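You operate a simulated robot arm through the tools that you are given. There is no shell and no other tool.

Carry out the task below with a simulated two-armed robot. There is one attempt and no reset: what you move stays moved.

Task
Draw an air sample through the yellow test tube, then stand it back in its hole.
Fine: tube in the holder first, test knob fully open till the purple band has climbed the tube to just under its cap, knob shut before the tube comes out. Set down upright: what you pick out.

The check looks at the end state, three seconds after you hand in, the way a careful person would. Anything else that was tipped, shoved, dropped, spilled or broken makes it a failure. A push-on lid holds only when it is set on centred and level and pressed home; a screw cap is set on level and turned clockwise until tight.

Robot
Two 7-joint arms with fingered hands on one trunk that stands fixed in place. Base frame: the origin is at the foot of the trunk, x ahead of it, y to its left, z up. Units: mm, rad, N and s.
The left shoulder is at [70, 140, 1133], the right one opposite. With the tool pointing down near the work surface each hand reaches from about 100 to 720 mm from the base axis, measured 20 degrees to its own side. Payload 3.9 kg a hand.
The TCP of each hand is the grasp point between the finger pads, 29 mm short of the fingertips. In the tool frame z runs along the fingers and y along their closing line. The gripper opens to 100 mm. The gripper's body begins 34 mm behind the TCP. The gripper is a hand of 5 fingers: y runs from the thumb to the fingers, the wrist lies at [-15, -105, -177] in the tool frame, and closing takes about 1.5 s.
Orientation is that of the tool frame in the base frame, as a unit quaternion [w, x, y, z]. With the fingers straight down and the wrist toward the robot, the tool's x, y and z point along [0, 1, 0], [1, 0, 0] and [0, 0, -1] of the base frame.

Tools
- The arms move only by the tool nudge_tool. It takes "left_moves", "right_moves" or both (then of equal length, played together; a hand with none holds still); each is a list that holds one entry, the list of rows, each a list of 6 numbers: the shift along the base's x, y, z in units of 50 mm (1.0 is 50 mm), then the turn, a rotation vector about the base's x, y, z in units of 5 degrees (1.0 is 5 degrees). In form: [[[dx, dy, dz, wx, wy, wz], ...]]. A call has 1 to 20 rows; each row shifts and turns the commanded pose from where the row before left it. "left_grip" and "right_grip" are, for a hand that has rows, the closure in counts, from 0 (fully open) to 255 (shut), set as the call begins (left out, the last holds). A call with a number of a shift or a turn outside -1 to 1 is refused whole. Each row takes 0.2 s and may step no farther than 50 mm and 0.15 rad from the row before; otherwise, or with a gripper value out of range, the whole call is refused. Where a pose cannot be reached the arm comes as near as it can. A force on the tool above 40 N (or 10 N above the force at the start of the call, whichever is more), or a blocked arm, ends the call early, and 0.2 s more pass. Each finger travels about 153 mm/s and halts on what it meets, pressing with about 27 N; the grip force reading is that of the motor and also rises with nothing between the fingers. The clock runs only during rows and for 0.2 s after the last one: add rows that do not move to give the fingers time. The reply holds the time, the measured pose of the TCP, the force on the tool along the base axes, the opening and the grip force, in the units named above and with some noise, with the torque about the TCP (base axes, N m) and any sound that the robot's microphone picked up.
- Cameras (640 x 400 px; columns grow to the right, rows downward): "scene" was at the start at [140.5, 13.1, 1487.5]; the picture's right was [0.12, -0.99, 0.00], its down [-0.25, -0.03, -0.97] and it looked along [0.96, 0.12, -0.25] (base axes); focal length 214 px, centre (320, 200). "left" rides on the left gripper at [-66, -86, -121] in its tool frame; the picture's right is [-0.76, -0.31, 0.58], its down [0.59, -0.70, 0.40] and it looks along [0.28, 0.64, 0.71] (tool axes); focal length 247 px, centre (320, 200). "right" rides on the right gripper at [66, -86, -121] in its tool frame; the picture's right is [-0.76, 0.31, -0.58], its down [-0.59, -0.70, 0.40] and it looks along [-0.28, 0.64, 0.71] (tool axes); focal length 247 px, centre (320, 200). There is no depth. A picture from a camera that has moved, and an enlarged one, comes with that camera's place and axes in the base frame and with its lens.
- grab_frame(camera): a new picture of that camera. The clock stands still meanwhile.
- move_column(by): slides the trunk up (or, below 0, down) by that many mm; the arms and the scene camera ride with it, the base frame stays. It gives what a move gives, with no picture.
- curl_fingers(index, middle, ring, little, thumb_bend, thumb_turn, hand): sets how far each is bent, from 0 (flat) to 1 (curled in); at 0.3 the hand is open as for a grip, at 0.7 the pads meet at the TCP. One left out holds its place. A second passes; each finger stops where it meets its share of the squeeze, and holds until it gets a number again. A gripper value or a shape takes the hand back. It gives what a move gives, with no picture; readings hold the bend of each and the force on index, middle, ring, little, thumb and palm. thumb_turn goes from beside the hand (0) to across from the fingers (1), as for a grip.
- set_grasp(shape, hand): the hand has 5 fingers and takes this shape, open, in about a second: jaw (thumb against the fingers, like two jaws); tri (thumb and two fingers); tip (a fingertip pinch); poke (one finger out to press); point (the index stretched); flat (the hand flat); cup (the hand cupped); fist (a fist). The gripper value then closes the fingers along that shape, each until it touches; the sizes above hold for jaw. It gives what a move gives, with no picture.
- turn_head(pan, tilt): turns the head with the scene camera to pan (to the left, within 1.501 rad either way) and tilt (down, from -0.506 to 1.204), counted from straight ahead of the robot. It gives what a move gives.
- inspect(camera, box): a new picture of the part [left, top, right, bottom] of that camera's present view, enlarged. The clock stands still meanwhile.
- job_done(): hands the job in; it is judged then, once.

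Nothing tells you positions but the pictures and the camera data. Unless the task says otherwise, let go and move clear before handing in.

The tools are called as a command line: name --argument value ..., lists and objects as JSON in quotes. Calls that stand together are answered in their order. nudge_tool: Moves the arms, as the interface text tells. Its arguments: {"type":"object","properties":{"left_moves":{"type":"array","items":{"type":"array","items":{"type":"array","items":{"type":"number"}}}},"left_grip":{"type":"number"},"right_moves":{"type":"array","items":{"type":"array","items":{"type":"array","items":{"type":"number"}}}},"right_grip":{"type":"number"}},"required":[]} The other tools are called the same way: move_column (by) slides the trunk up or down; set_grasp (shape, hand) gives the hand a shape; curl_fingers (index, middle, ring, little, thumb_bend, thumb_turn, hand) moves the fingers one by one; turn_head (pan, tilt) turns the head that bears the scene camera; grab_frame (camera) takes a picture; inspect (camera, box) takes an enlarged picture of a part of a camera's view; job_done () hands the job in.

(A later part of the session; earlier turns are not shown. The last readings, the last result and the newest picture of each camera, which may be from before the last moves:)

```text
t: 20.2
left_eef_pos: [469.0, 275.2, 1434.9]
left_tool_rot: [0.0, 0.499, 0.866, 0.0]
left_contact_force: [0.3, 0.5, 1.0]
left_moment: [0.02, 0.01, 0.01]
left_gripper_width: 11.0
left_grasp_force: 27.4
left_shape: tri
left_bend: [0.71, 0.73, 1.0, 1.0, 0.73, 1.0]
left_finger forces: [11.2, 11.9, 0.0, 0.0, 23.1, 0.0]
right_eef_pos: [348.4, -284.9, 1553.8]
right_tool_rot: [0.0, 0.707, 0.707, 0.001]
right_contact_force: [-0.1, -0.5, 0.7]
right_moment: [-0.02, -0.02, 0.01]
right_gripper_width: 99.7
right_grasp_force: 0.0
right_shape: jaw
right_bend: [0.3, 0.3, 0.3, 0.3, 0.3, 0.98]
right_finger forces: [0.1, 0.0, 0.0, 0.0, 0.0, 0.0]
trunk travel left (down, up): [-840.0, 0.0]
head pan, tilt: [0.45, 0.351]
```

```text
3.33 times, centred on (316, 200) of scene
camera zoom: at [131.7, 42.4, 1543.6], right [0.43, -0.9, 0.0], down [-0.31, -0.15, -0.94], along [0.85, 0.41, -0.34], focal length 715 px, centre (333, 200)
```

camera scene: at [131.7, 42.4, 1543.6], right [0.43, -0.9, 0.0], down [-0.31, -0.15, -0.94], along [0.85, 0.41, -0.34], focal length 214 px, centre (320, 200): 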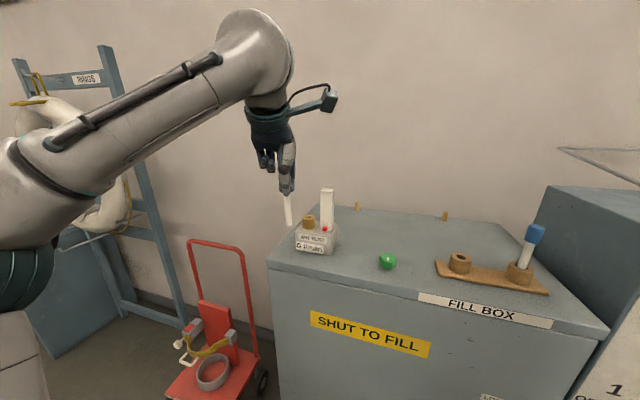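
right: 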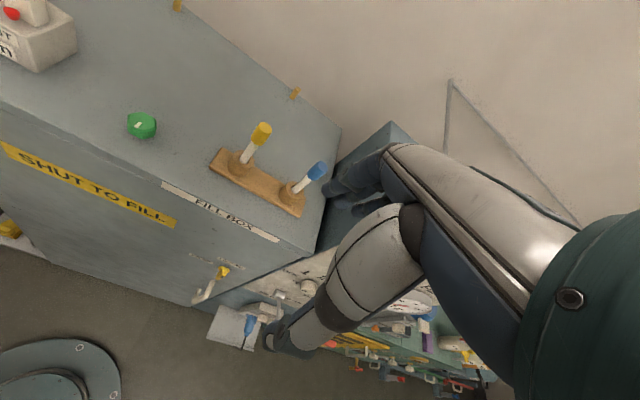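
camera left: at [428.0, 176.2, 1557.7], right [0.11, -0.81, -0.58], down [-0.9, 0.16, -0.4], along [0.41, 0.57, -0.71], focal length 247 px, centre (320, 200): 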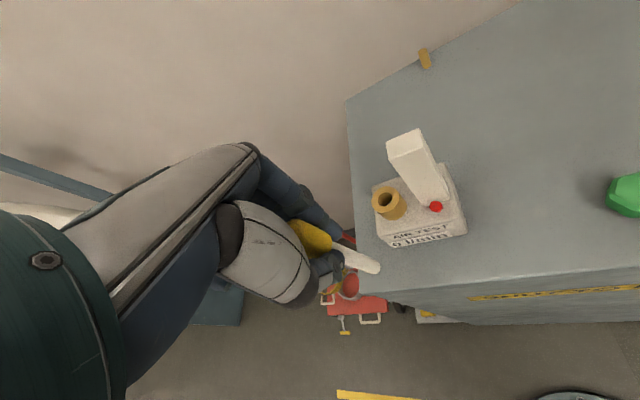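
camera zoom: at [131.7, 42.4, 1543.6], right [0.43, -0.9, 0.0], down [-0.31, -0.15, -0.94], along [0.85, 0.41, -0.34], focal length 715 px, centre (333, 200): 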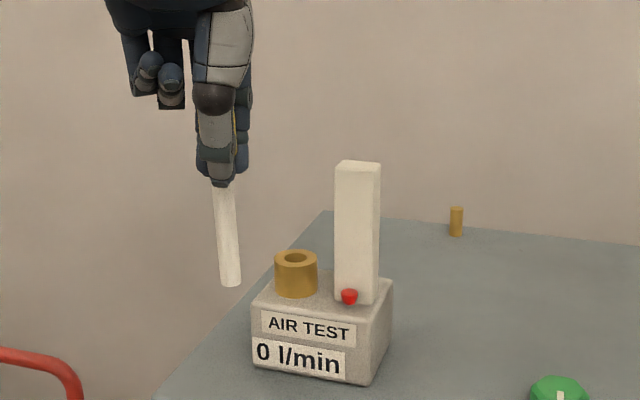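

The socket mouth is near (549, 273, 1325), and the tube bottom is at (472, 278, 1338). The move needed is about +77 mm in x and -5.5 mm in y; I'll go most of the way a little higher, then check.

nudge_tool --left_moves '[[[0, -0.03, 0.12, 0, 0, 0], [0.35, -0.02, 0, 0, 0, 0], [0.35, -0.02, 0, 0, 0, 0], [0.35, -0.02, 0, 0, 0, 0], [0.35, -0.02, 0, 0, 0, 0], [0, 0, 0, 0, 0, 0]]]'

inspect --camera "left" --box '[280, 180, 440, 310]'

inspect --camera "scene" --box '[260, 140, 372, 260]'

```text
t: 21.6
left_eef_pos: [540.2, 270.4, 1442.8]
left_tool_rot: [0.001, 0.501, 0.866, 0.0]
left_contact_force: [-0.8, 0.4, -0.5]
left_moment: [-0.03, 0.0, -0.01]
left_gripper_width: 11.2
left_grasp_force: 27.1
left_shape: tri
left_bend: [0.71, 0.73, 1.0, 1.0, 0.73, 1.0]
left_finger forces: [11.3, 12.2, 0.1, 0.0, 23.2, 0.0]
right_eef_pos: [347.1, -283.5, 1554.5]
right_tool_rot: [0.002, 0.707, 0.707, 0.001]
right_contact_force: [0.4, 0.5, 0.1]
right_moment: [0.02, 0.03, -0.02]
right_gripper_width: 99.8
right_grasp_force: 0.1
right_shape: jaw
right_bend: [0.3, 0.3, 0.3, 0.3, 0.3, 0.98]
right_finger forces: [0.0, 0.0, 0.1, 0.0, 0.0, 0.0]
trunk travel left (down, up): [-840.0, 0.0]
head pan, tilt: [0.45, 0.351]
```

```text
3.08 times, centred on (360, 245) of left
camera zoom: at [499.4, 171.7, 1564.7], right [0.11, -0.81, -0.58], down [-0.9, 0.16, -0.4], along [0.41, 0.57, -0.71], focal length 760 px, centre (197, 62)
```

zoom: 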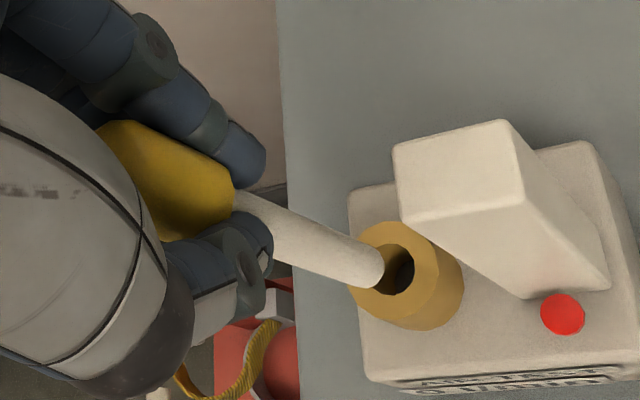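

```text
3.33 times, centred on (316, 200) of scene
camera zoom: at [131.3, 42.9, 1543.6], right [0.44, -0.9, 0.0], down [-0.31, -0.15, -0.94], along [0.85, 0.41, -0.34], focal length 715 px, centre (333, 200)
```

zoom: 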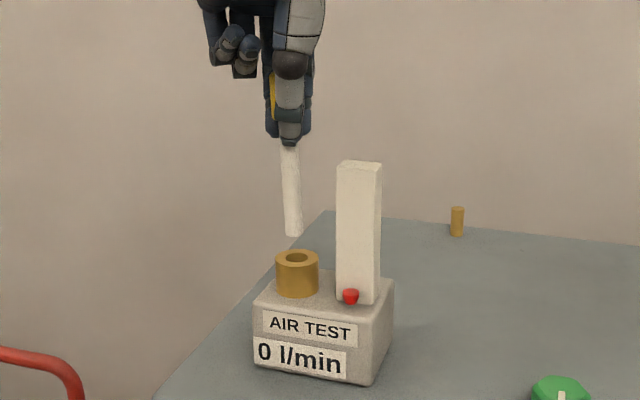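

The tube bottom is within about 3 mm of the socket axis. I'll correct by +2.5 mm in x and -1 mm in y, lower it to just above the mouth, and look again.

nudge_tool --left_moves '[[[0.05, -0.02, 0, 0, 0, 0], [0, 0, -0.12, 0, 0, 0], [0, 0, -0.12, 0, 0, 0], [0, 0, 0, 0, 0, 0]]]'

inspect --camera "left" --box '[320, 210, 416, 285]'

inspect --camera "scene" --box '[276, 170, 340, 240]'

```text
t: 22.6
left_eef_pos: [543.5, 266.9, 1430.9]
left_tool_rot: [0.0, 0.5, 0.866, 0.001]
left_contact_force: [0.9, 0.4, -1.2]
left_moment: [0.02, 0.03, 0.01]
left_gripper_width: 10.9
left_grasp_force: 27.0
left_shape: tri
left_bend: [0.71, 0.73, 1.0, 1.0, 0.73, 1.0]
left_finger forces: [11.3, 12.2, 0.1, 0.0, 23.2, 0.1]
right_eef_pos: [349.1, -285.1, 1553.7]
right_tool_rot: [0.0, 0.707, 0.707, 0.002]
right_contact_force: [0.6, -0.6, 0.1]
right_moment: [0.03, -0.02, -0.01]
right_gripper_width: 99.6
right_grasp_force: 0.1
right_shape: jaw
right_bend: [0.3, 0.3, 0.3, 0.3, 0.3, 0.98]
right_finger forces: [0.1, 0.0, 0.1, 0.0, 0.0, 0.1]
trunk travel left (down, up): [-840.0, 0.0]
head pan, tilt: [0.45, 0.351]
```

```text
5.33 times, centred on (368, 248) of left
camera zoom: at [502.1, 168.6, 1552.0], right [0.11, -0.81, -0.58], down [-0.9, 0.16, -0.4], along [0.41, 0.57, -0.71], focal length 1317 px, centre (64, -53)
```

zoom: 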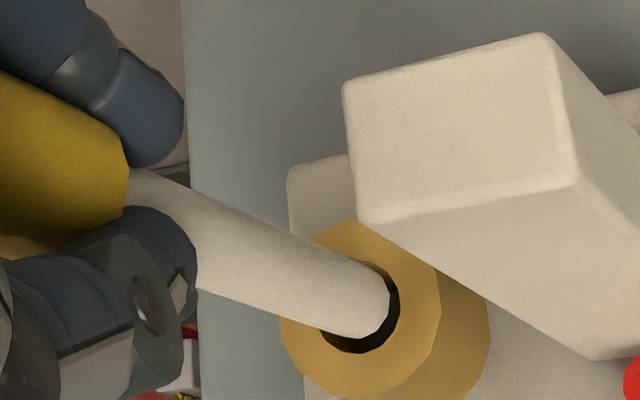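

```text
5.71 times, centred on (308, 205) of scene
camera zoom: at [132.0, 42.0, 1543.5], right [0.44, -0.9, 0.0], down [-0.31, -0.15, -0.94], along [0.85, 0.41, -0.34], focal length 1226 px, centre (389, 171)
```

zoom: 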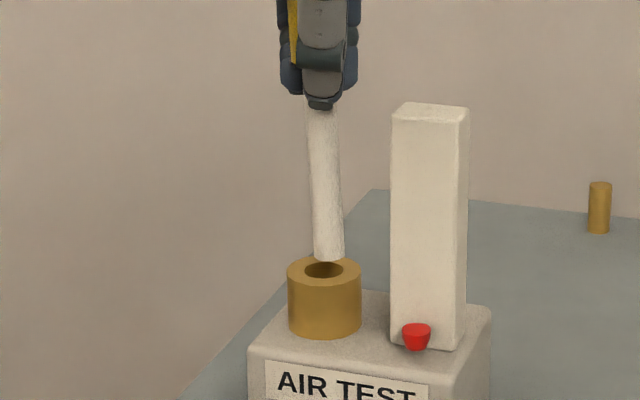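

Both views put the tube about 2.5 mm too far right of the socket, with x on target. I'll shift +2.5 mm in y and check again.

nudge_tool --left_moves '[[[0, 0.05, 0, 0, 0, 0], [0, 0, -0.06, 0, 0, 0], [0, 0, 0, 0, 0, 0], [0, 0, 0, 0, 0, 0]]]'

inspect --camera "left" --box '[320, 210, 416, 285]'

inspect --camera "scene" --box '[276, 170, 340, 240]'

```text
t: 23.6
left_eef_pos: [541.5, 269.5, 1426.6]
left_tool_rot: [0.0, 0.5, 0.866, 0.0]
left_contact_force: [-0.5, 0.2, -0.4]
left_moment: [0.0, -0.02, -0.02]
left_gripper_width: 11.5
left_grasp_force: 27.3
left_shape: tri
left_bend: [0.71, 0.73, 1.0, 1.0, 0.73, 1.0]
left_finger forces: [11.3, 12.1, 0.0, 0.0, 23.2, 0.0]
right_eef_pos: [348.8, -284.6, 1553.2]
right_tool_rot: [0.001, 0.707, 0.707, 0.002]
right_contact_force: [0.3, 0.9, 0.7]
right_moment: [-0.01, -0.02, -0.02]
right_gripper_width: 99.7
right_grasp_force: 0.1
right_shape: jaw
right_bend: [0.3, 0.3, 0.3, 0.3, 0.3, 0.98]
right_finger forces: [0.0, 0.0, 0.0, 0.0, 0.0, 0.0]
trunk travel left (down, up): [-840.0, 0.0]
head pan, tilt: [0.45, 0.351]
```

```text
5.33 times, centred on (368, 248) of left
camera zoom: at [501.2, 171.5, 1548.9], right [0.11, -0.81, -0.58], down [-0.9, 0.16, -0.4], along [0.41, 0.57, -0.71], focal length 1317 px, centre (64, -53)
```

zoom: 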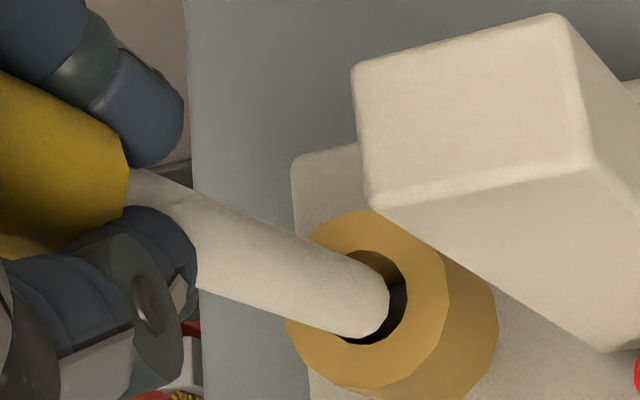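

```text
5.71 times, centred on (308, 205) of scene
camera zoom: at [131.6, 42.5, 1543.6], right [0.44, -0.9, 0.0], down [-0.31, -0.15, -0.94], along [0.85, 0.41, -0.34], focal length 1226 px, centre (389, 171)
```

zoom: 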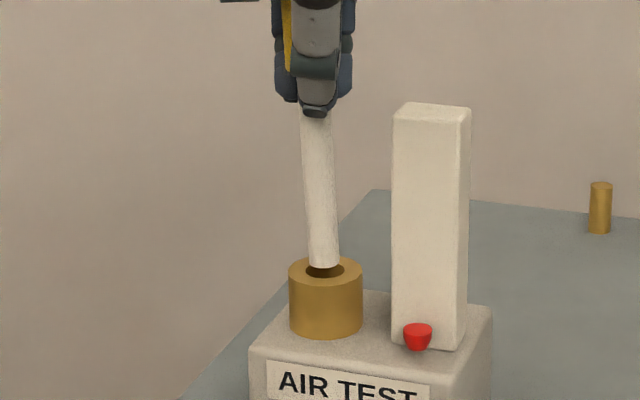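

The tube is now aligned with the socket to within about 1 mm. I'll add +0.8 mm in x and lower it gently while watching the force.

nudge_tool --left_moves '[[[0.016, -0.006, -0.06, 0, 0, 0], [0, 0, -0.08, 0, 0, 0], [0, 0, -0.08, 0, 0, 0], [0, 0, -0.08, 0, 0, 0], [0, 0, 0, 0, 0, 0]]]'

inspect --camera "left" --box '[320, 210, 416, 285]'

inspect --camera "scene" --box '[276, 170, 340, 240]'

```text
t: 24.8
left_eef_pos: [542.0, 270.4, 1411.0]
left_tool_rot: [0.001, 0.5, 0.866, 0.001]
left_contact_force: [0.7, -0.3, 0.2]
left_moment: [-0.01, 0.02, 0.03]
left_gripper_width: 11.2
left_grasp_force: 26.8
left_shape: tri
left_bend: [0.71, 0.73, 1.0, 1.0, 0.73, 1.0]
left_finger forces: [11.4, 12.2, 0.0, 0.1, 23.2, 0.0]
right_eef_pos: [348.9, -284.7, 1554.6]
right_tool_rot: [0.001, 0.707, 0.707, 0.002]
right_contact_force: [-0.2, 0.4, 0.3]
right_moment: [-0.01, -0.01, -0.01]
right_gripper_width: 99.9
right_grasp_force: 0.0
right_shape: jaw
right_bend: [0.3, 0.3, 0.3, 0.3, 0.3, 0.98]
right_finger forces: [0.1, 0.0, 0.1, 0.0, 0.0, 0.1]
trunk travel left (down, up): [-840.0, 0.0]
head pan, tilt: [0.45, 0.351]
```

```text
5.33 times, centred on (368, 248) of left
camera zoom: at [501.1, 171.6, 1533.6], right [0.11, -0.81, -0.58], down [-0.9, 0.16, -0.4], along [0.41, 0.57, -0.71], focal length 1317 px, centre (64, -53)
```

zoom: 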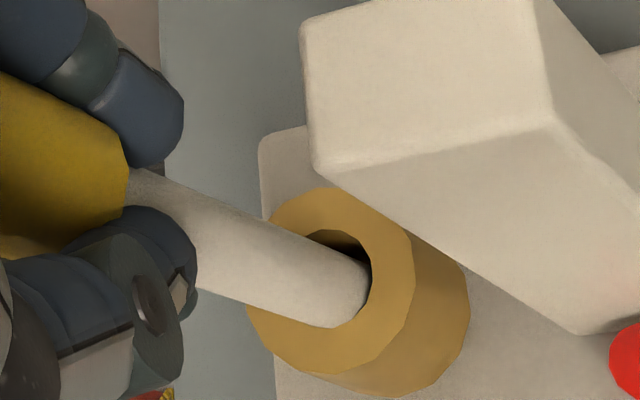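

```text
5.71 times, centred on (308, 205) of scene
camera zoom: at [131.6, 42.4, 1543.6], right [0.44, -0.9, 0.0], down [-0.31, -0.15, -0.94], along [0.85, 0.41, -0.34], focal length 1226 px, centre (389, 171)
```

zoom: 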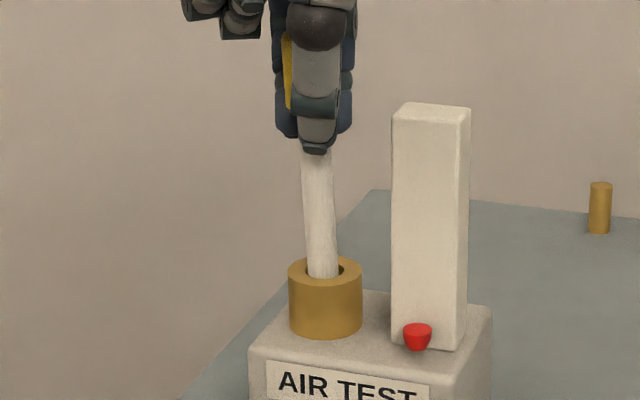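

The tube has entered the socket by about 12 mm with no contact force. I'll nudge it toward centre and keep lowering in small steps until it meets the bottom.

nudge_tool --left_moves '[[[0.03, -0.016, 0, 0, 0, 0], [0, 0, -0.06, 0, 0, 0], [0, 0, -0.06, 0, 0, 0], [0, 0, -0.06, 0, 0, 0], [0, 0, -0.06, 0, 0, 0], [0, 0, 0, 0, 0, 0]]]'

inspect --camera "left" --box '[320, 210, 416, 285]'

inspect --camera "scene" --box '[276, 170, 340, 240]'

```text
t: 26.2
left_eef_pos: [543.0, 269.0, 1399.7]
left_tool_rot: [0.001, 0.5, 0.866, 0.0]
left_contact_force: [-0.8, 0.5, 0.2]
left_moment: [0.03, 0.0, 0.01]
left_gripper_width: 11.1
left_grasp_force: 27.0
left_shape: tri
left_bend: [0.71, 0.73, 1.0, 1.0, 0.73, 1.0]
left_finger forces: [11.2, 12.4, 0.0, 0.0, 23.3, 0.1]
right_eef_pos: [348.0, -285.3, 1553.2]
right_tool_rot: [0.001, 0.707, 0.707, 0.001]
right_contact_force: [-0.4, 0.2, 0.6]
right_moment: [-0.02, 0.02, -0.03]
right_gripper_width: 99.8
right_grasp_force: 0.0
right_shape: jaw
right_bend: [0.3, 0.3, 0.3, 0.3, 0.3, 0.98]
right_finger forces: [0.0, 0.0, 0.0, 0.0, 0.1, 0.0]
trunk travel left (down, up): [-840.0, 0.0]
head pan, tilt: [0.45, 0.351]
```

```text
5.33 times, centred on (368, 248) of left
camera zoom: at [502.5, 170.2, 1521.3], right [0.11, -0.81, -0.58], down [-0.9, 0.16, -0.4], along [0.41, 0.57, -0.71], focal length 1317 px, centre (64, -53)
```

zoom: 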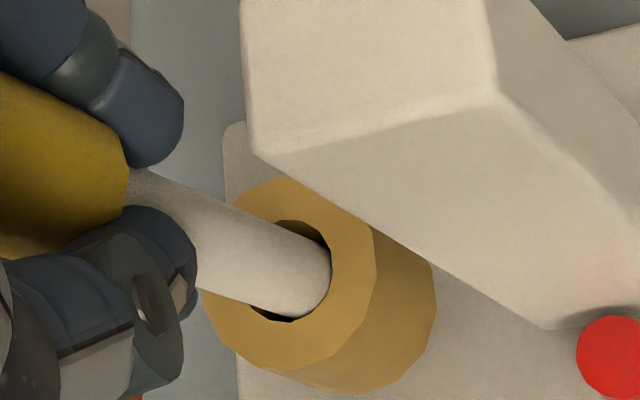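

```text
5.71 times, centred on (308, 205) of scene
camera zoom: at [131.6, 42.5, 1543.6], right [0.44, -0.9, 0.0], down [-0.31, -0.15, -0.94], along [0.85, 0.41, -0.34], focal length 1226 px, centre (389, 171)
```

zoom: 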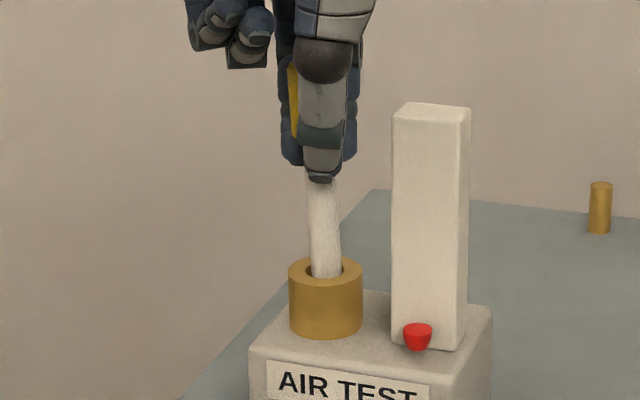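

The tube is well centred in the socket. I'll keep lowering in 2 mm steps until it touches bottom.

nudge_tool --left_moves '[[[0, 0, -0.04, 0, 0, 0], [0, 0, -0.04, 0, 0, 0], [0, 0, 0, 0, 0, 0]]]'

nudge_tool --left_moves '[[[0, 0, -0.04, 0, 0, 0], [0, 0, 0, 0, 0, 0]]]'

inspect --camera "scene" --box '[276, 170, 340, 240]'

```text
t: 27.0
left_eef_pos: [542.5, 269.1, 1397.5]
left_tool_rot: [0.001, 0.5, 0.866, 0.001]
left_contact_force: [-0.3, 0.5, 7.7]
left_moment: [0.02, 0.01, -0.01]
left_gripper_width: 11.7
left_grasp_force: 26.8
left_shape: tri
left_bend: [0.71, 0.73, 1.0, 1.0, 0.73, 1.0]
left_finger forces: [11.7, 13.0, 0.1, 0.0, 24.2, 0.0]
right_eef_pos: [346.3, -284.8, 1553.2]
right_tool_rot: [0.001, 0.707, 0.707, 0.001]
right_contact_force: [0.0, -0.4, 0.0]
right_moment: [-0.01, 0.01, -0.04]
right_gripper_width: 100.3
right_grasp_force: 0.0
right_shape: jaw
right_bend: [0.3, 0.3, 0.3, 0.3, 0.3, 0.98]
right_finger forces: [0.1, 0.1, 0.1, 0.1, 0.1, 0.0]
trunk travel left (down, up): [-840.0, 0.0]
head pan, tilt: [0.45, 0.351]
```

```text
t: 27.6
left_eef_pos: [539.7, 268.7, 1395.7]
left_tool_rot: [0.001, 0.5, 0.866, 0.002]
left_contact_force: [1.1, -0.1, 18.1]
left_moment: [0.04, 0.01, -0.03]
left_gripper_width: 12.4
left_grasp_force: 27.0
left_shape: tri
left_bend: [0.71, 0.73, 1.0, 1.0, 0.74, 1.0]
left_finger forces: [12.9, 14.9, 0.1, 0.0, 25.2, 0.0]
right_eef_pos: [345.0, -286.4, 1553.5]
right_tool_rot: [0.002, 0.708, 0.707, 0.003]
right_contact_force: [-0.1, 0.1, 0.7]
right_moment: [-0.02, -0.01, -0.01]
right_gripper_width: 100.1
right_grasp_force: 0.0
right_shape: jaw
right_bend: [0.3, 0.3, 0.3, 0.3, 0.3, 0.98]
right_finger forces: [0.0, 0.1, 0.0, 0.1, 0.1, 0.0]
trunk travel left (down, up): [-840.0, 0.0]
head pan, tilt: [0.45, 0.351]
```

```text
5.71 times, centred on (308, 205) of scene
camera zoom: at [128.9, 41.2, 1544.0], right [0.44, -0.9, 0.0], down [-0.31, -0.15, -0.94], along [0.85, 0.41, -0.34], focal length 1226 px, centre (389, 171)
```

zoom: 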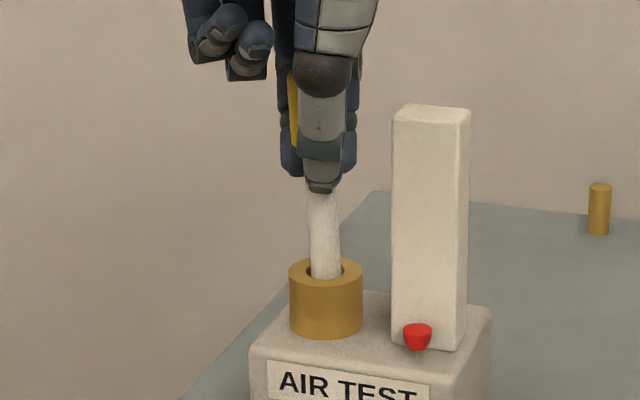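

The tube has bottomed in the socket with an 18 N push. I'll back off 2 mm to take the load off, then open the hand.

nudge_tool --left_moves '[[[0, 0, 0.036, 0, 0, 0], [0, 0, 0, 0, 0, 0], [0, 0, 0, 0, 0, 0]]]'

nudge_tool --left_moves '[[[0, 0, 0, 0, 0, 0], [0, 0, 0, 0, 0, 0], [0, 0, 0, 0, 0, 0], [0, 0, 0, 0, 0, 0], [0, 0, 0, 0, 0, 0], [0, 0, 0, 0, 0, 0]]]' --left_grip 60

inspect --camera "scene" --box '[276, 160, 340, 240]'

inspect --camera "left" --box '[220, 150, 460, 330]'

```text
t: 28.4
left_eef_pos: [542.6, 269.1, 1395.1]
left_tool_rot: [0.001, 0.501, 0.866, 0.002]
left_contact_force: [0.0, 0.2, 10.0]
left_moment: [-0.02, 0.06, -0.03]
left_gripper_width: 12.4
left_grasp_force: 26.7
left_shape: tri
left_bend: [0.71, 0.73, 1.0, 1.0, 0.74, 1.0]
left_finger forces: [12.8, 14.6, 0.0, 0.0, 25.5, 0.0]
right_eef_pos: [346.6, -285.5, 1554.5]
right_tool_rot: [0.001, 0.708, 0.707, 0.003]
right_contact_force: [0.1, 0.0, -0.1]
right_moment: [0.03, 0.01, -0.01]
right_gripper_width: 99.8
right_grasp_force: 0.0
right_shape: jaw
right_bend: [0.3, 0.3, 0.3, 0.3, 0.3, 0.98]
right_finger forces: [0.0, 0.0, 0.0, 0.1, 0.1, 0.1]
trunk travel left (down, up): [-840.0, 0.0]
head pan, tilt: [0.45, 0.351]
```

```text
t: 29.8
left_eef_pos: [544.2, 268.6, 1395.5]
left_tool_rot: [0.001, 0.5, 0.866, 0.001]
left_contact_force: [0.3, -0.3, -0.4]
left_moment: [-0.02, 0.01, 0.0]
left_gripper_width: 76.3
left_grasp_force: 0.0
left_shape: tri
left_bend: [0.39, 0.34, 0.99, 0.99, 0.31, 0.99]
left_finger forces: [0.0, 0.0, 0.0, 0.0, 0.0, 0.1]
right_eef_pos: [347.2, -284.0, 1554.5]
right_tool_rot: [0.0, 0.707, 0.707, 0.002]
right_contact_force: [-0.5, 0.2, 0.4]
right_moment: [-0.02, -0.02, -0.03]
right_gripper_width: 100.1
right_grasp_force: 0.1
right_shape: jaw
right_bend: [0.3, 0.3, 0.3, 0.3, 0.3, 0.98]
right_finger forces: [0.1, 0.1, 0.1, 0.0, 0.0, 0.0]
trunk travel left (down, up): [-840.0, 0.0]
head pan, tilt: [0.45, 0.351]
```

```text
5.00 times, centred on (308, 200) of scene
camera zoom: at [131.4, 42.3, 1543.6], right [0.44, -0.9, 0.0], down [-0.31, -0.15, -0.94], along [0.85, 0.41, -0.34], focal length 1072 px, centre (380, 200)
```

zoom: 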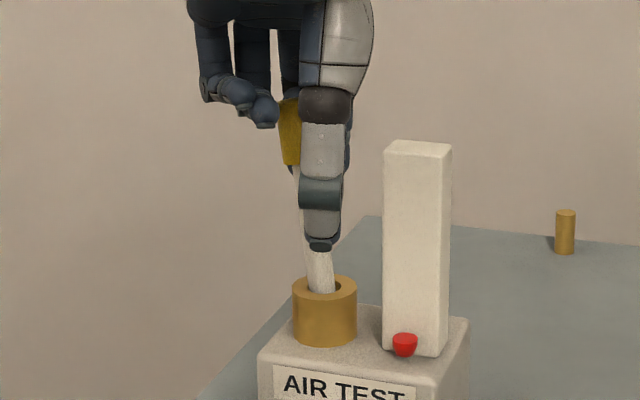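

```text
2.22 times, centred on (340, 240) of left
camera zoom: at [502.2, 170.2, 1517.7], right [0.11, -0.81, -0.58], down [-0.9, 0.16, -0.4], along [0.41, 0.57, -0.71], focal length 549 px, centre (276, 111)
```

zoom: 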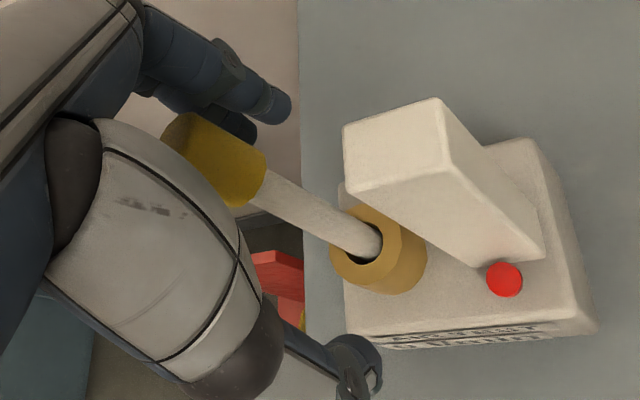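

The tube is free and leans slightly inside the loose socket. I'll open fully and rise straight up off it.

nudge_tool --left_moves '[[[0, 0, 0, 0, 0, 0], [0, 0, 0, 0, 0, 0], [0, 0, 0.2, 0, 0, 0], [0, 0, 0.3, 0, 0, 0], [0, 0, 0.4, 0, 0, 0], [0, 0, 0.4, 0, 0, 0], [0, 0, 0, 0, 0, 0]]]' --left_grip 0

inspect --camera "scene" --box '[260, 140, 356, 250]'

grab_frame --camera "left"

```text
t: 31.4
left_eef_pos: [543.7, 270.3, 1460.0]
left_tool_rot: [0.0, 0.5, 0.866, 0.0]
left_contact_force: [0.2, -0.1, -0.5]
left_moment: [-0.01, 0.01, -0.01]
left_gripper_width: 100.0
left_grasp_force: 0.1
left_shape: tri
left_bend: [0.3, 0.3, 0.99, 0.99, 0.3, 0.98]
left_finger forces: [0.1, 0.0, 0.1, 0.1, 0.0, 0.0]
right_eef_pos: [348.9, -283.7, 1554.1]
right_tool_rot: [0.001, 0.707, 0.707, 0.0]
right_contact_force: [0.4, -0.9, -0.2]
right_moment: [0.01, -0.01, 0.04]
right_gripper_width: 99.9
right_grasp_force: 0.0
right_shape: jaw
right_bend: [0.3, 0.3, 0.3, 0.3, 0.3, 0.98]
right_finger forces: [0.0, 0.1, 0.0, 0.1, 0.1, 0.0]
trunk travel left (down, up): [-840.0, 0.0]
head pan, tilt: [0.45, 0.351]
```

```text
3.64 times, centred on (308, 195) of scene
camera zoom: at [131.7, 42.8, 1543.5], right [0.44, -0.9, 0.0], down [-0.31, -0.15, -0.94], along [0.85, 0.41, -0.34], focal length 780 px, centre (364, 218)
```

zoom: 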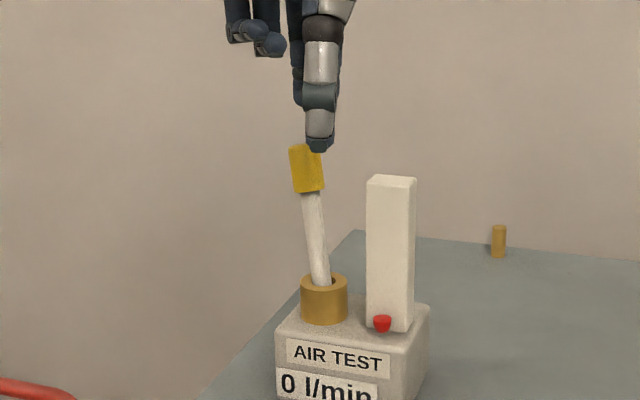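

```text
taken
camera left: at [502.5, 170.9, 1581.7], right [0.11, -0.81, -0.58], down [-0.9, 0.16, -0.4], along [0.41, 0.57, -0.71], focal length 247 px, centre (320, 200)
```

left: 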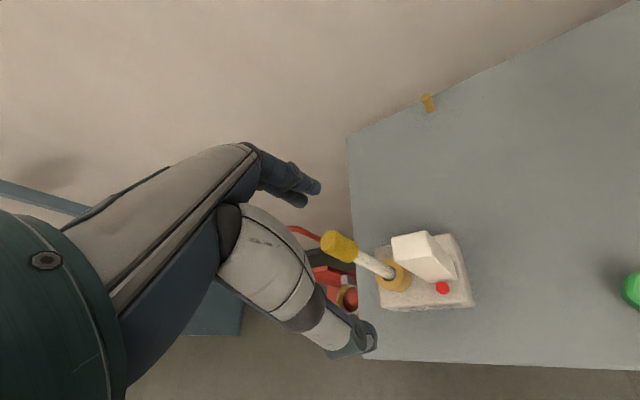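

The tube stands in the socket leaning a few degrees, which is fine. I'll take the left hand back and aside so the tube stays in view.

nudge_tool --left_moves '[[[-0.2, 0.1, 0.3, 0, 0, 0], [-0.5, 0.3, 0.3, 0, 0, 0], [-0.5, 0.4, 0, 0, 0, 0], [-0.5, 0.4, 0, 0, 0, 0], [-0.5, 0.4, 0, 0, 0, 0], [0, 0, 0, 0, 0, 0]]]'

set_grasp --hand "right" --shape "tri"

turn_head --pan 0.3 --tilt 0.4

grab_frame --camera "scene"

```text
t: 32.8
left_eef_pos: [433.7, 350.9, 1490.9]
left_tool_rot: [0.0, 0.5, 0.866, 0.0]
left_contact_force: [0.1, -0.3, -0.1]
left_moment: [0.03, 0.03, 0.0]
left_gripper_width: 99.8
left_grasp_force: 0.0
left_shape: tri
left_bend: [0.3, 0.3, 0.99, 0.99, 0.3, 0.98]
left_finger forces: [0.0, 0.0, 0.1, 0.1, 0.0, 0.0]
right_eef_pos: [348.7, -285.1, 1552.8]
right_tool_rot: [-0.001, 0.707, 0.707, 0.001]
right_contact_force: [1.0, -0.1, -0.5]
right_moment: [0.01, 0.0, 0.03]
right_gripper_width: 100.0
right_grasp_force: 0.0
right_shape: jaw
right_bend: [0.3, 0.3, 0.3, 0.3, 0.3, 0.98]
right_finger forces: [0.0, 0.0, 0.1, 0.1, 0.0, 0.0]
trunk travel left (down, up): [-840.0, 0.0]
head pan, tilt: [0.45, 0.351]
```

```text
t: 33.7
left_eef_pos: [433.8, 350.8, 1491.4]
left_tool_rot: [0.0, 0.5, 0.866, 0.0]
left_contact_force: [0.3, -0.6, 0.0]
left_moment: [-0.02, -0.04, 0.03]
left_gripper_width: 99.8
left_grasp_force: 0.0
left_shape: tri
left_bend: [0.3, 0.3, 0.99, 0.99, 0.3, 0.98]
left_finger forces: [0.0, 0.0, 0.0, 0.1, 0.0, 0.1]
right_eef_pos: [348.6, -285.0, 1554.3]
right_tool_rot: [0.001, 0.707, 0.707, 0.001]
right_contact_force: [-0.9, 0.8, 0.7]
right_moment: [0.01, 0.03, 0.01]
right_gripper_width: 99.7
right_grasp_force: 0.0
right_shape: tri
right_bend: [0.3, 0.3, 0.99, 0.99, 0.3, 0.98]
right_finger forces: [0.0, 0.0, 0.0, 0.0, 0.1, 0.0]
trunk travel left (down, up): [-840.0, 0.0]
head pan, tilt: [0.45, 0.351]
```

```text
t: 34.4
left_eef_pos: [432.8, 351.4, 1490.8]
left_tool_rot: [0.0, 0.5, 0.866, 0.0]
left_contact_force: [-0.4, -0.2, -1.0]
left_moment: [-0.01, -0.01, 0.01]
left_gripper_width: 99.8
left_grasp_force: 0.1
left_shape: tri
left_bend: [0.3, 0.3, 0.99, 0.99, 0.3, 0.98]
left_finger forces: [0.0, 0.1, 0.0, 0.0, 0.0, 0.0]
right_eef_pos: [348.4, -284.3, 1554.9]
right_tool_rot: [0.001, 0.707, 0.707, 0.001]
right_contact_force: [-0.2, 0.5, -0.2]
right_moment: [-0.02, -0.02, 0.01]
right_gripper_width: 99.6
right_grasp_force: 0.1
right_shape: tri
right_bend: [0.3, 0.3, 0.99, 0.99, 0.3, 0.98]
right_finger forces: [0.0, 0.0, 0.1, 0.0, 0.0, 0.0]
trunk travel left (down, up): [-840.0, 0.0]
head pan, tilt: [0.3, 0.4]
```

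```text
taken
camera scene: at [136.2, 29.5, 1539.0], right [0.3, -0.96, 0.0], down [-0.37, -0.12, -0.92], along [0.88, 0.27, -0.39], focal length 214 px, centre (320, 200)
```

scene: 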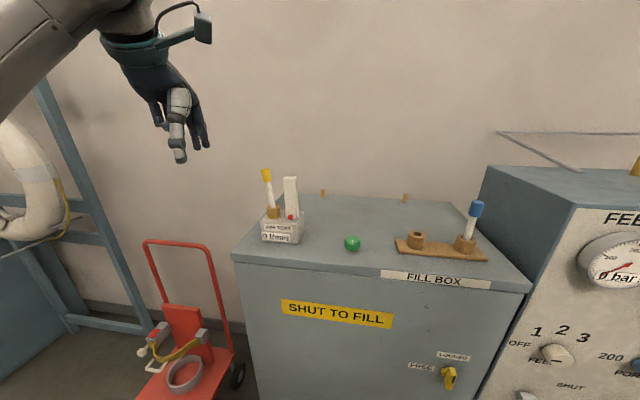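

The view is clear now. I'll enlarge the knob and the tube before bringing in the right hand.

inspect --camera "scene" --box '[328, 225, 376, 255]'

inspect --camera "scene" --box '[240, 155, 320, 255]'

```text
13.33 times, centred on (352, 240) of scene
camera zoom: at [136.2, 29.5, 1539.0], right [0.3, -0.96, 0.0], down [-0.37, -0.12, -0.92], along [0.88, 0.27, -0.39], focal length 2860 px, centre (-107, -333)
```

zoom: 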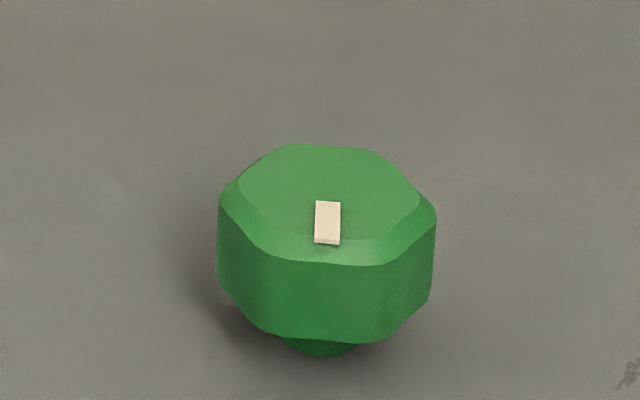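

```text
4.00 times, centred on (280, 205) of scene
camera zoom: at [136.2, 29.5, 1539.0], right [0.3, -0.96, 0.0], down [-0.37, -0.12, -0.92], along [0.88, 0.27, -0.39], focal length 858 px, centre (480, 180)
```

zoom: 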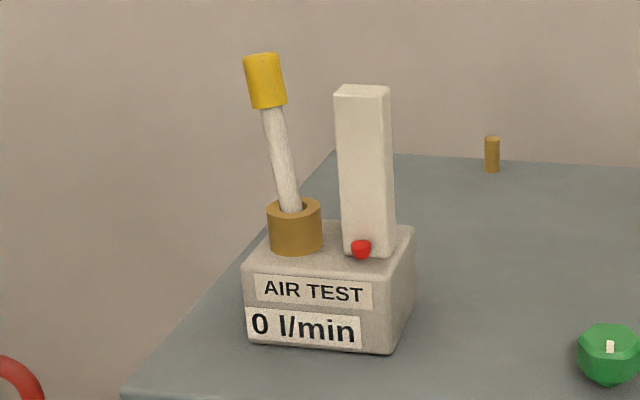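

The knob is a hexagon about 36 mm wide, centred near (545, 80) with its top at z 1270 and its mark pointing toward the robot. I'll bring the right hand above it.

nudge_tool --right_moves '[[[0.33, 0.6, -0.2, 0, 0, 0.1], [0.33, 0.6, -0.2, 0, 0, 0.1], [0.33, 0.6, -0.2, 0, 0, 0.1], [0.33, 0.6, -0.2, 0, 0, 0.1], [0.33, 0.6, -0.2, 0, 0, 0.1], [0.33, 0.6, -0.2, 0, 0, 0.1], [0.33, 0.6, -0.2, 0, 0, 0.1], [0.33, 0.6, -0.3, 0, 0, 0.2], [0.33, 0.6, -0.3, 0, 0, 0.2], [0.33, 0.6, -0.3, 0, 0, 0.2], [0.33, 0.6, -0.3, 0, 0, 0.2], [0.3, 0.6, -0.3, 0, 0, 0.1], [0, 0, 0, 0, 0, 0]]]'

grab_frame --camera "right"

grab_frame --camera "scene"

```text
t: 37.2
left_eef_pos: [433.2, 350.3, 1492.2]
left_tool_rot: [0.001, 0.5, 0.866, 0.001]
left_contact_force: [-0.4, 0.0, 0.4]
left_moment: [0.03, -0.01, -0.01]
left_gripper_width: 100.0
left_grasp_force: 0.1
left_shape: tri
left_bend: [0.3, 0.3, 0.99, 0.99, 0.3, 0.98]
left_finger forces: [0.1, 0.1, 0.0, 0.0, 0.1, 0.0]
right_eef_pos: [544.2, 77.5, 1409.8]
right_tool_rot: [0.0, 0.656, 0.755, 0.002]
right_contact_force: [-0.5, 0.4, 0.7]
right_moment: [-0.02, -0.03, 0.03]
right_gripper_width: 99.8
right_grasp_force: 0.0
right_shape: tri
right_bend: [0.3, 0.3, 0.99, 0.99, 0.3, 0.98]
right_finger forces: [0.0, 0.0, 0.2, 0.0, 0.0, 0.0]
trunk travel left (down, up): [-840.0, 0.0]
head pan, tilt: [0.3, 0.4]
```

```text
taken
camera right: at [449.3, 128.7, 1530.7], right [0.41, -0.71, 0.58], down [-0.61, -0.68, -0.4], along [0.68, -0.19, -0.71], focal length 247 px, centre (320, 200)
```

right: 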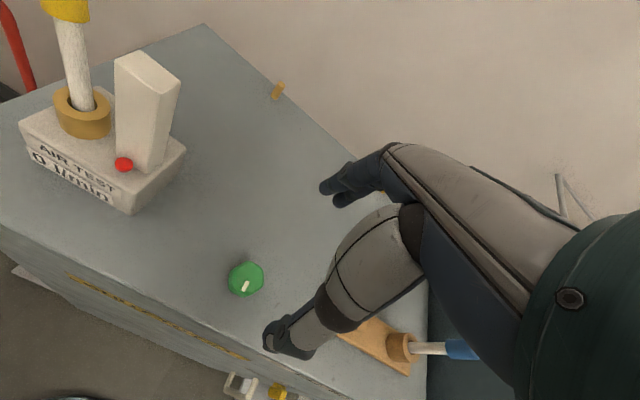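

```text
taken
camera scene: at [135.7, 28.3, 1539.1], right [0.3, -0.96, 0.0], down [-0.37, -0.11, -0.92], along [0.88, 0.27, -0.39], focal length 214 px, centre (320, 200)
```

scene: 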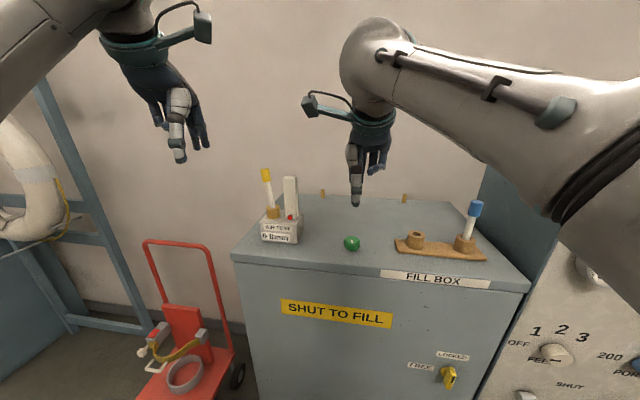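

inspect --camera "right" --box '[208, 250, 288, 305]'

```text
7.27 times, centred on (248, 278) of right
camera zoom: at [449.3, 128.7, 1530.7], right [0.41, -0.71, 0.58], down [-0.61, -0.68, -0.4], along [0.68, -0.19, -0.71], focal length 1796 px, centre (844, -364)
```

zoom: 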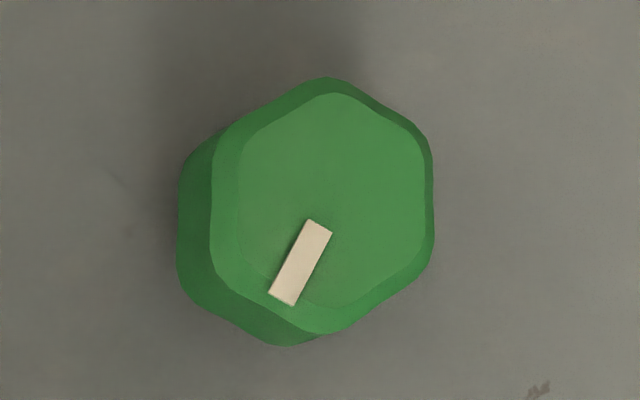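

The hand's yaw lines up with the knob's flats, with the mark at azimuth 188 degrees. I'll come down around the knob with the fingers open, stopping first at a safe height.

nudge_tool --right_moves '[[[0, 0.02, -0.5, 0, 0, 0], [0, 0, -0.5, 0, 0, 0], [0, 0, -0.5, 0, 0, 0], [0, 0, -0.4, 0, 0, 0], [0, 0, -0.2, 0, 0, 0], [0, 0, 0, 0, 0, 0]]]'

inspect --camera "right" --box '[200, 140, 440, 380]'

inspect --camera "scene" --box '[304, 170, 400, 260]'

```text
t: 38.6
left_eef_pos: [433.1, 351.8, 1491.2]
left_tool_rot: [0.0, 0.5, 0.866, 0.0]
left_contact_force: [-0.7, -0.3, -1.1]
left_moment: [-0.02, 0.0, 0.03]
left_gripper_width: 99.8
left_grasp_force: 0.1
left_shape: tri
left_bend: [0.3, 0.3, 0.99, 0.99, 0.3, 0.98]
left_finger forces: [0.0, 0.0, 0.0, 0.0, 0.0, 0.0]
right_eef_pos: [544.6, 76.8, 1302.9]
right_tool_rot: [0.001, 0.656, 0.754, 0.001]
right_contact_force: [-0.6, -0.1, -0.2]
right_moment: [0.01, -0.04, 0.02]
right_gripper_width: 99.7
right_grasp_force: 0.0
right_shape: tri
right_bend: [0.3, 0.3, 0.99, 0.99, 0.3, 0.98]
right_finger forces: [0.0, 0.0, 0.0, 0.0, 0.0, 0.1]
trunk travel left (down, up): [-840.0, 0.0]
head pan, tilt: [0.3, 0.4]
```

```text
1.67 times, centred on (320, 260) of right
camera zoom: at [450.0, 127.9, 1424.0], right [0.41, -0.71, 0.58], down [-0.61, -0.68, -0.4], along [0.68, -0.19, -0.71], focal length 412 px, centre (320, 100)
```

zoom: 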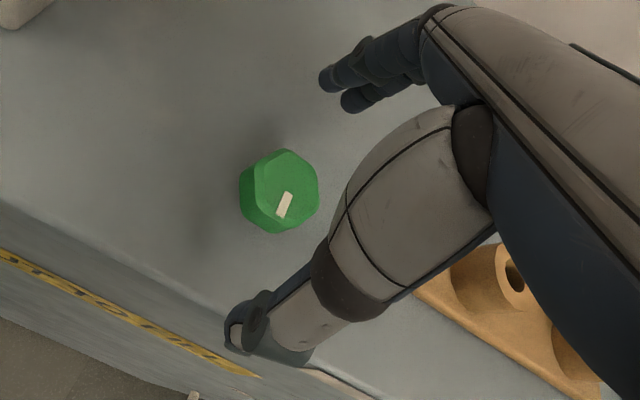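

```text
4.44 times, centred on (352, 215) of scene
camera zoom: at [136.2, 29.3, 1539.0], right [0.3, -0.96, 0.0], down [-0.37, -0.12, -0.92], along [0.88, 0.27, -0.39], focal length 953 px, centre (178, 133)
```

zoom: 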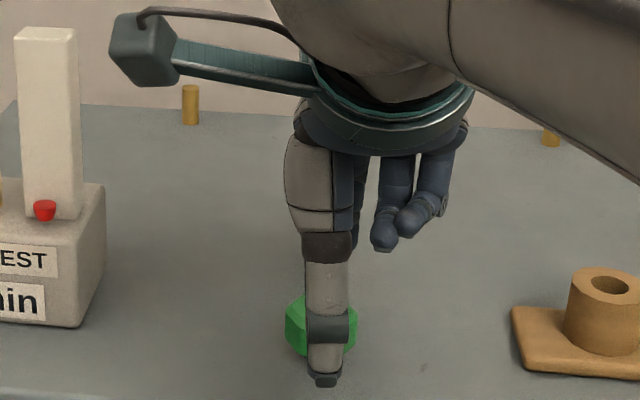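

The knob is about 2 mm to the left of the hand's axis. The open thumb hangs low, so I'll partly close the hand at this height first, to see where the fingertips end up.

nudge_tool --right_moves '[[[0, 0.04, 0, 0, 0, 0], [0, 0, 0, 0, 0, 0], [0, 0, 0, 0, 0, 0], [0, 0, 0, 0, 0, 0], [0, 0, 0, 0, 0, 0]]]' --right_grip 105

inspect --camera "right" --box '[200, 140, 440, 380]'

inspect --camera "scene" --box '[304, 170, 400, 260]'

inspect --camera "left" --box '[320, 0, 640, 200]'

```text
t: 39.8
left_eef_pos: [432.4, 350.0, 1491.3]
left_tool_rot: [0.001, 0.5, 0.866, 0.0]
left_contact_force: [0.1, -0.3, -0.5]
left_moment: [0.0, 0.0, 0.03]
left_gripper_width: 99.8
left_grasp_force: 0.1
left_shape: tri
left_bend: [0.3, 0.3, 0.99, 0.99, 0.3, 0.98]
left_finger forces: [0.0, 0.0, 0.0, 0.0, 0.0, 0.1]
right_eef_pos: [544.8, 79.0, 1303.7]
right_tool_rot: [0.0, 0.655, 0.755, 0.0]
right_contact_force: [0.9, 0.1, 0.6]
right_moment: [-0.05, 0.01, 0.02]
right_gripper_width: 59.1
right_grasp_force: 0.1
right_shape: tri
right_bend: [0.39, 0.39, 0.99, 0.99, 0.3, 1.0]
right_finger forces: [0.0, 0.0, 0.0, 0.0, 0.0, 0.0]
trunk travel left (down, up): [-840.0, 0.0]
head pan, tilt: [0.3, 0.4]
```

```text
1.67 times, centred on (320, 260) of right
camera zoom: at [450.3, 130.1, 1424.6], right [0.41, -0.71, 0.58], down [-0.61, -0.68, -0.4], along [0.68, -0.19, -0.71], focal length 412 px, centre (320, 100)
```

zoom: 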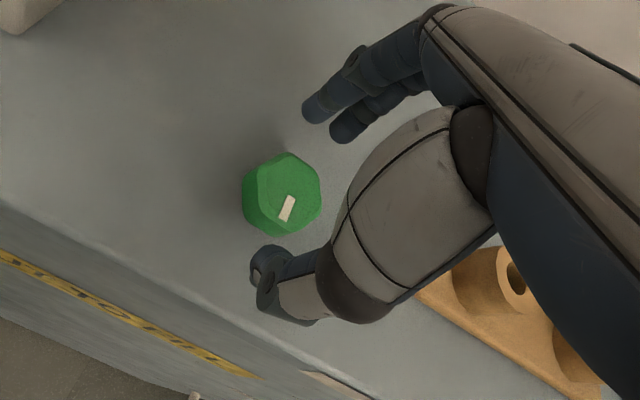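

```text
4.44 times, centred on (352, 215) of scene
camera zoom: at [136.3, 29.3, 1539.0], right [0.3, -0.96, 0.0], down [-0.37, -0.12, -0.92], along [0.88, 0.27, -0.39], focal length 953 px, centre (178, 133)
```

zoom: 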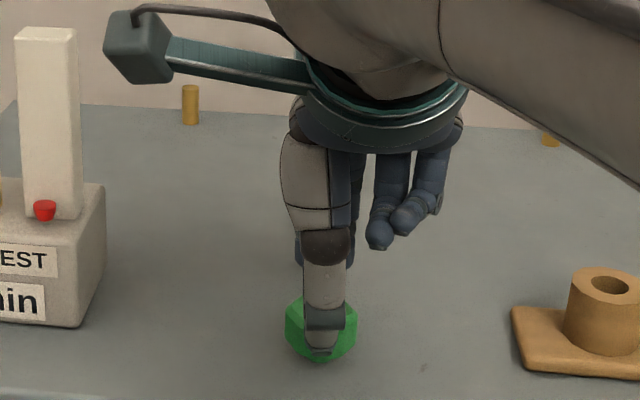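

```text
2.00 times, centred on (480, 100) of left
camera zoom: at [392.9, 252.3, 1612.8], right [0.11, -0.81, -0.58], down [-0.9, 0.16, -0.4], along [0.41, 0.57, -0.71], focal length 494 px, centre (0, 400)
```

zoom: 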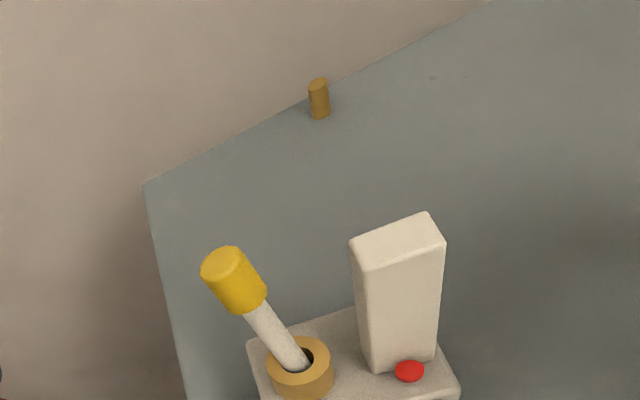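

The thumb tip hangs about 35 mm below the TCP. I'll go down another 15 mm, which keeps the tips clear of the box top while overlapping the knob, and check again.

nudge_tool --right_moves '[[[0, 0, -0.1, 0, 0, 0], [0, 0, -0.1, 0, 0, 0], [0, 0, -0.1, 0, 0, 0], [0, 0, 0, 0, 0, 0]]]'

inspect --camera "right" --box '[220, 160, 380, 320]'

inspect --camera "scene" --box '[320, 200, 384, 260]'

```text
t: 40.8
left_eef_pos: [433.7, 350.7, 1491.2]
left_tool_rot: [0.0, 0.501, 0.866, 0.0]
left_contact_force: [-0.2, 0.4, 0.1]
left_moment: [-0.01, -0.02, -0.01]
left_gripper_width: 99.8
left_grasp_force: 0.1
left_shape: tri
left_bend: [0.3, 0.3, 0.99, 0.99, 0.3, 0.98]
left_finger forces: [0.1, 0.1, 0.0, 0.0, 0.0, 0.0]
right_eef_pos: [544.2, 77.7, 1289.6]
right_tool_rot: [0.0, 0.655, 0.755, 0.001]
right_contact_force: [0.0, -0.4, -1.4]
right_moment: [0.0, 0.0, 0.02]
right_gripper_width: 59.0
right_grasp_force: 0.0
right_shape: tri
right_bend: [0.39, 0.39, 0.99, 0.99, 0.3, 1.0]
right_finger forces: [0.0, 0.0, 0.0, 0.0, 0.0, 0.0]
trunk travel left (down, up): [-840.0, 0.0]
head pan, tilt: [0.3, 0.4]
```

```text
2.50 times, centred on (300, 240) of right
camera zoom: at [450.0, 130.4, 1409.8], right [0.41, -0.71, 0.58], down [-0.61, -0.68, -0.4], along [0.68, -0.19, -0.71], focal length 617 px, centre (370, 100)
```

zoom: 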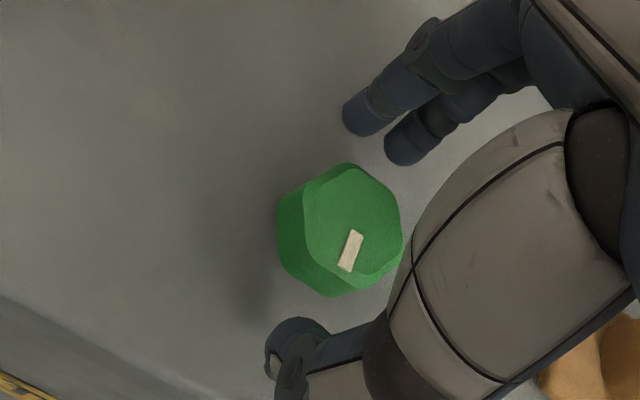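

```text
6.67 times, centred on (352, 230) of scene
camera zoom: at [136.3, 29.3, 1539.0], right [0.3, -0.96, 0.0], down [-0.37, -0.12, -0.92], along [0.88, 0.27, -0.39], focal length 1430 px, centre (107, 0)
```

zoom: 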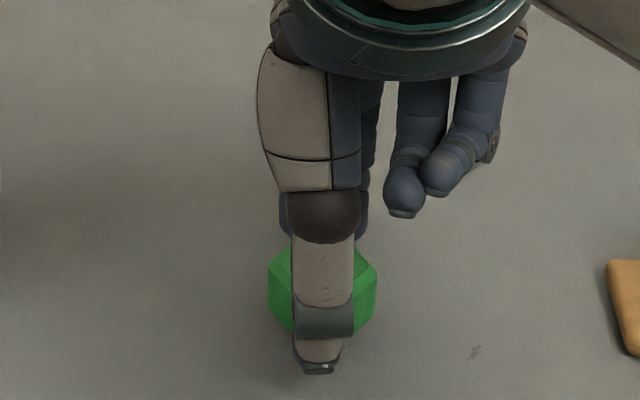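

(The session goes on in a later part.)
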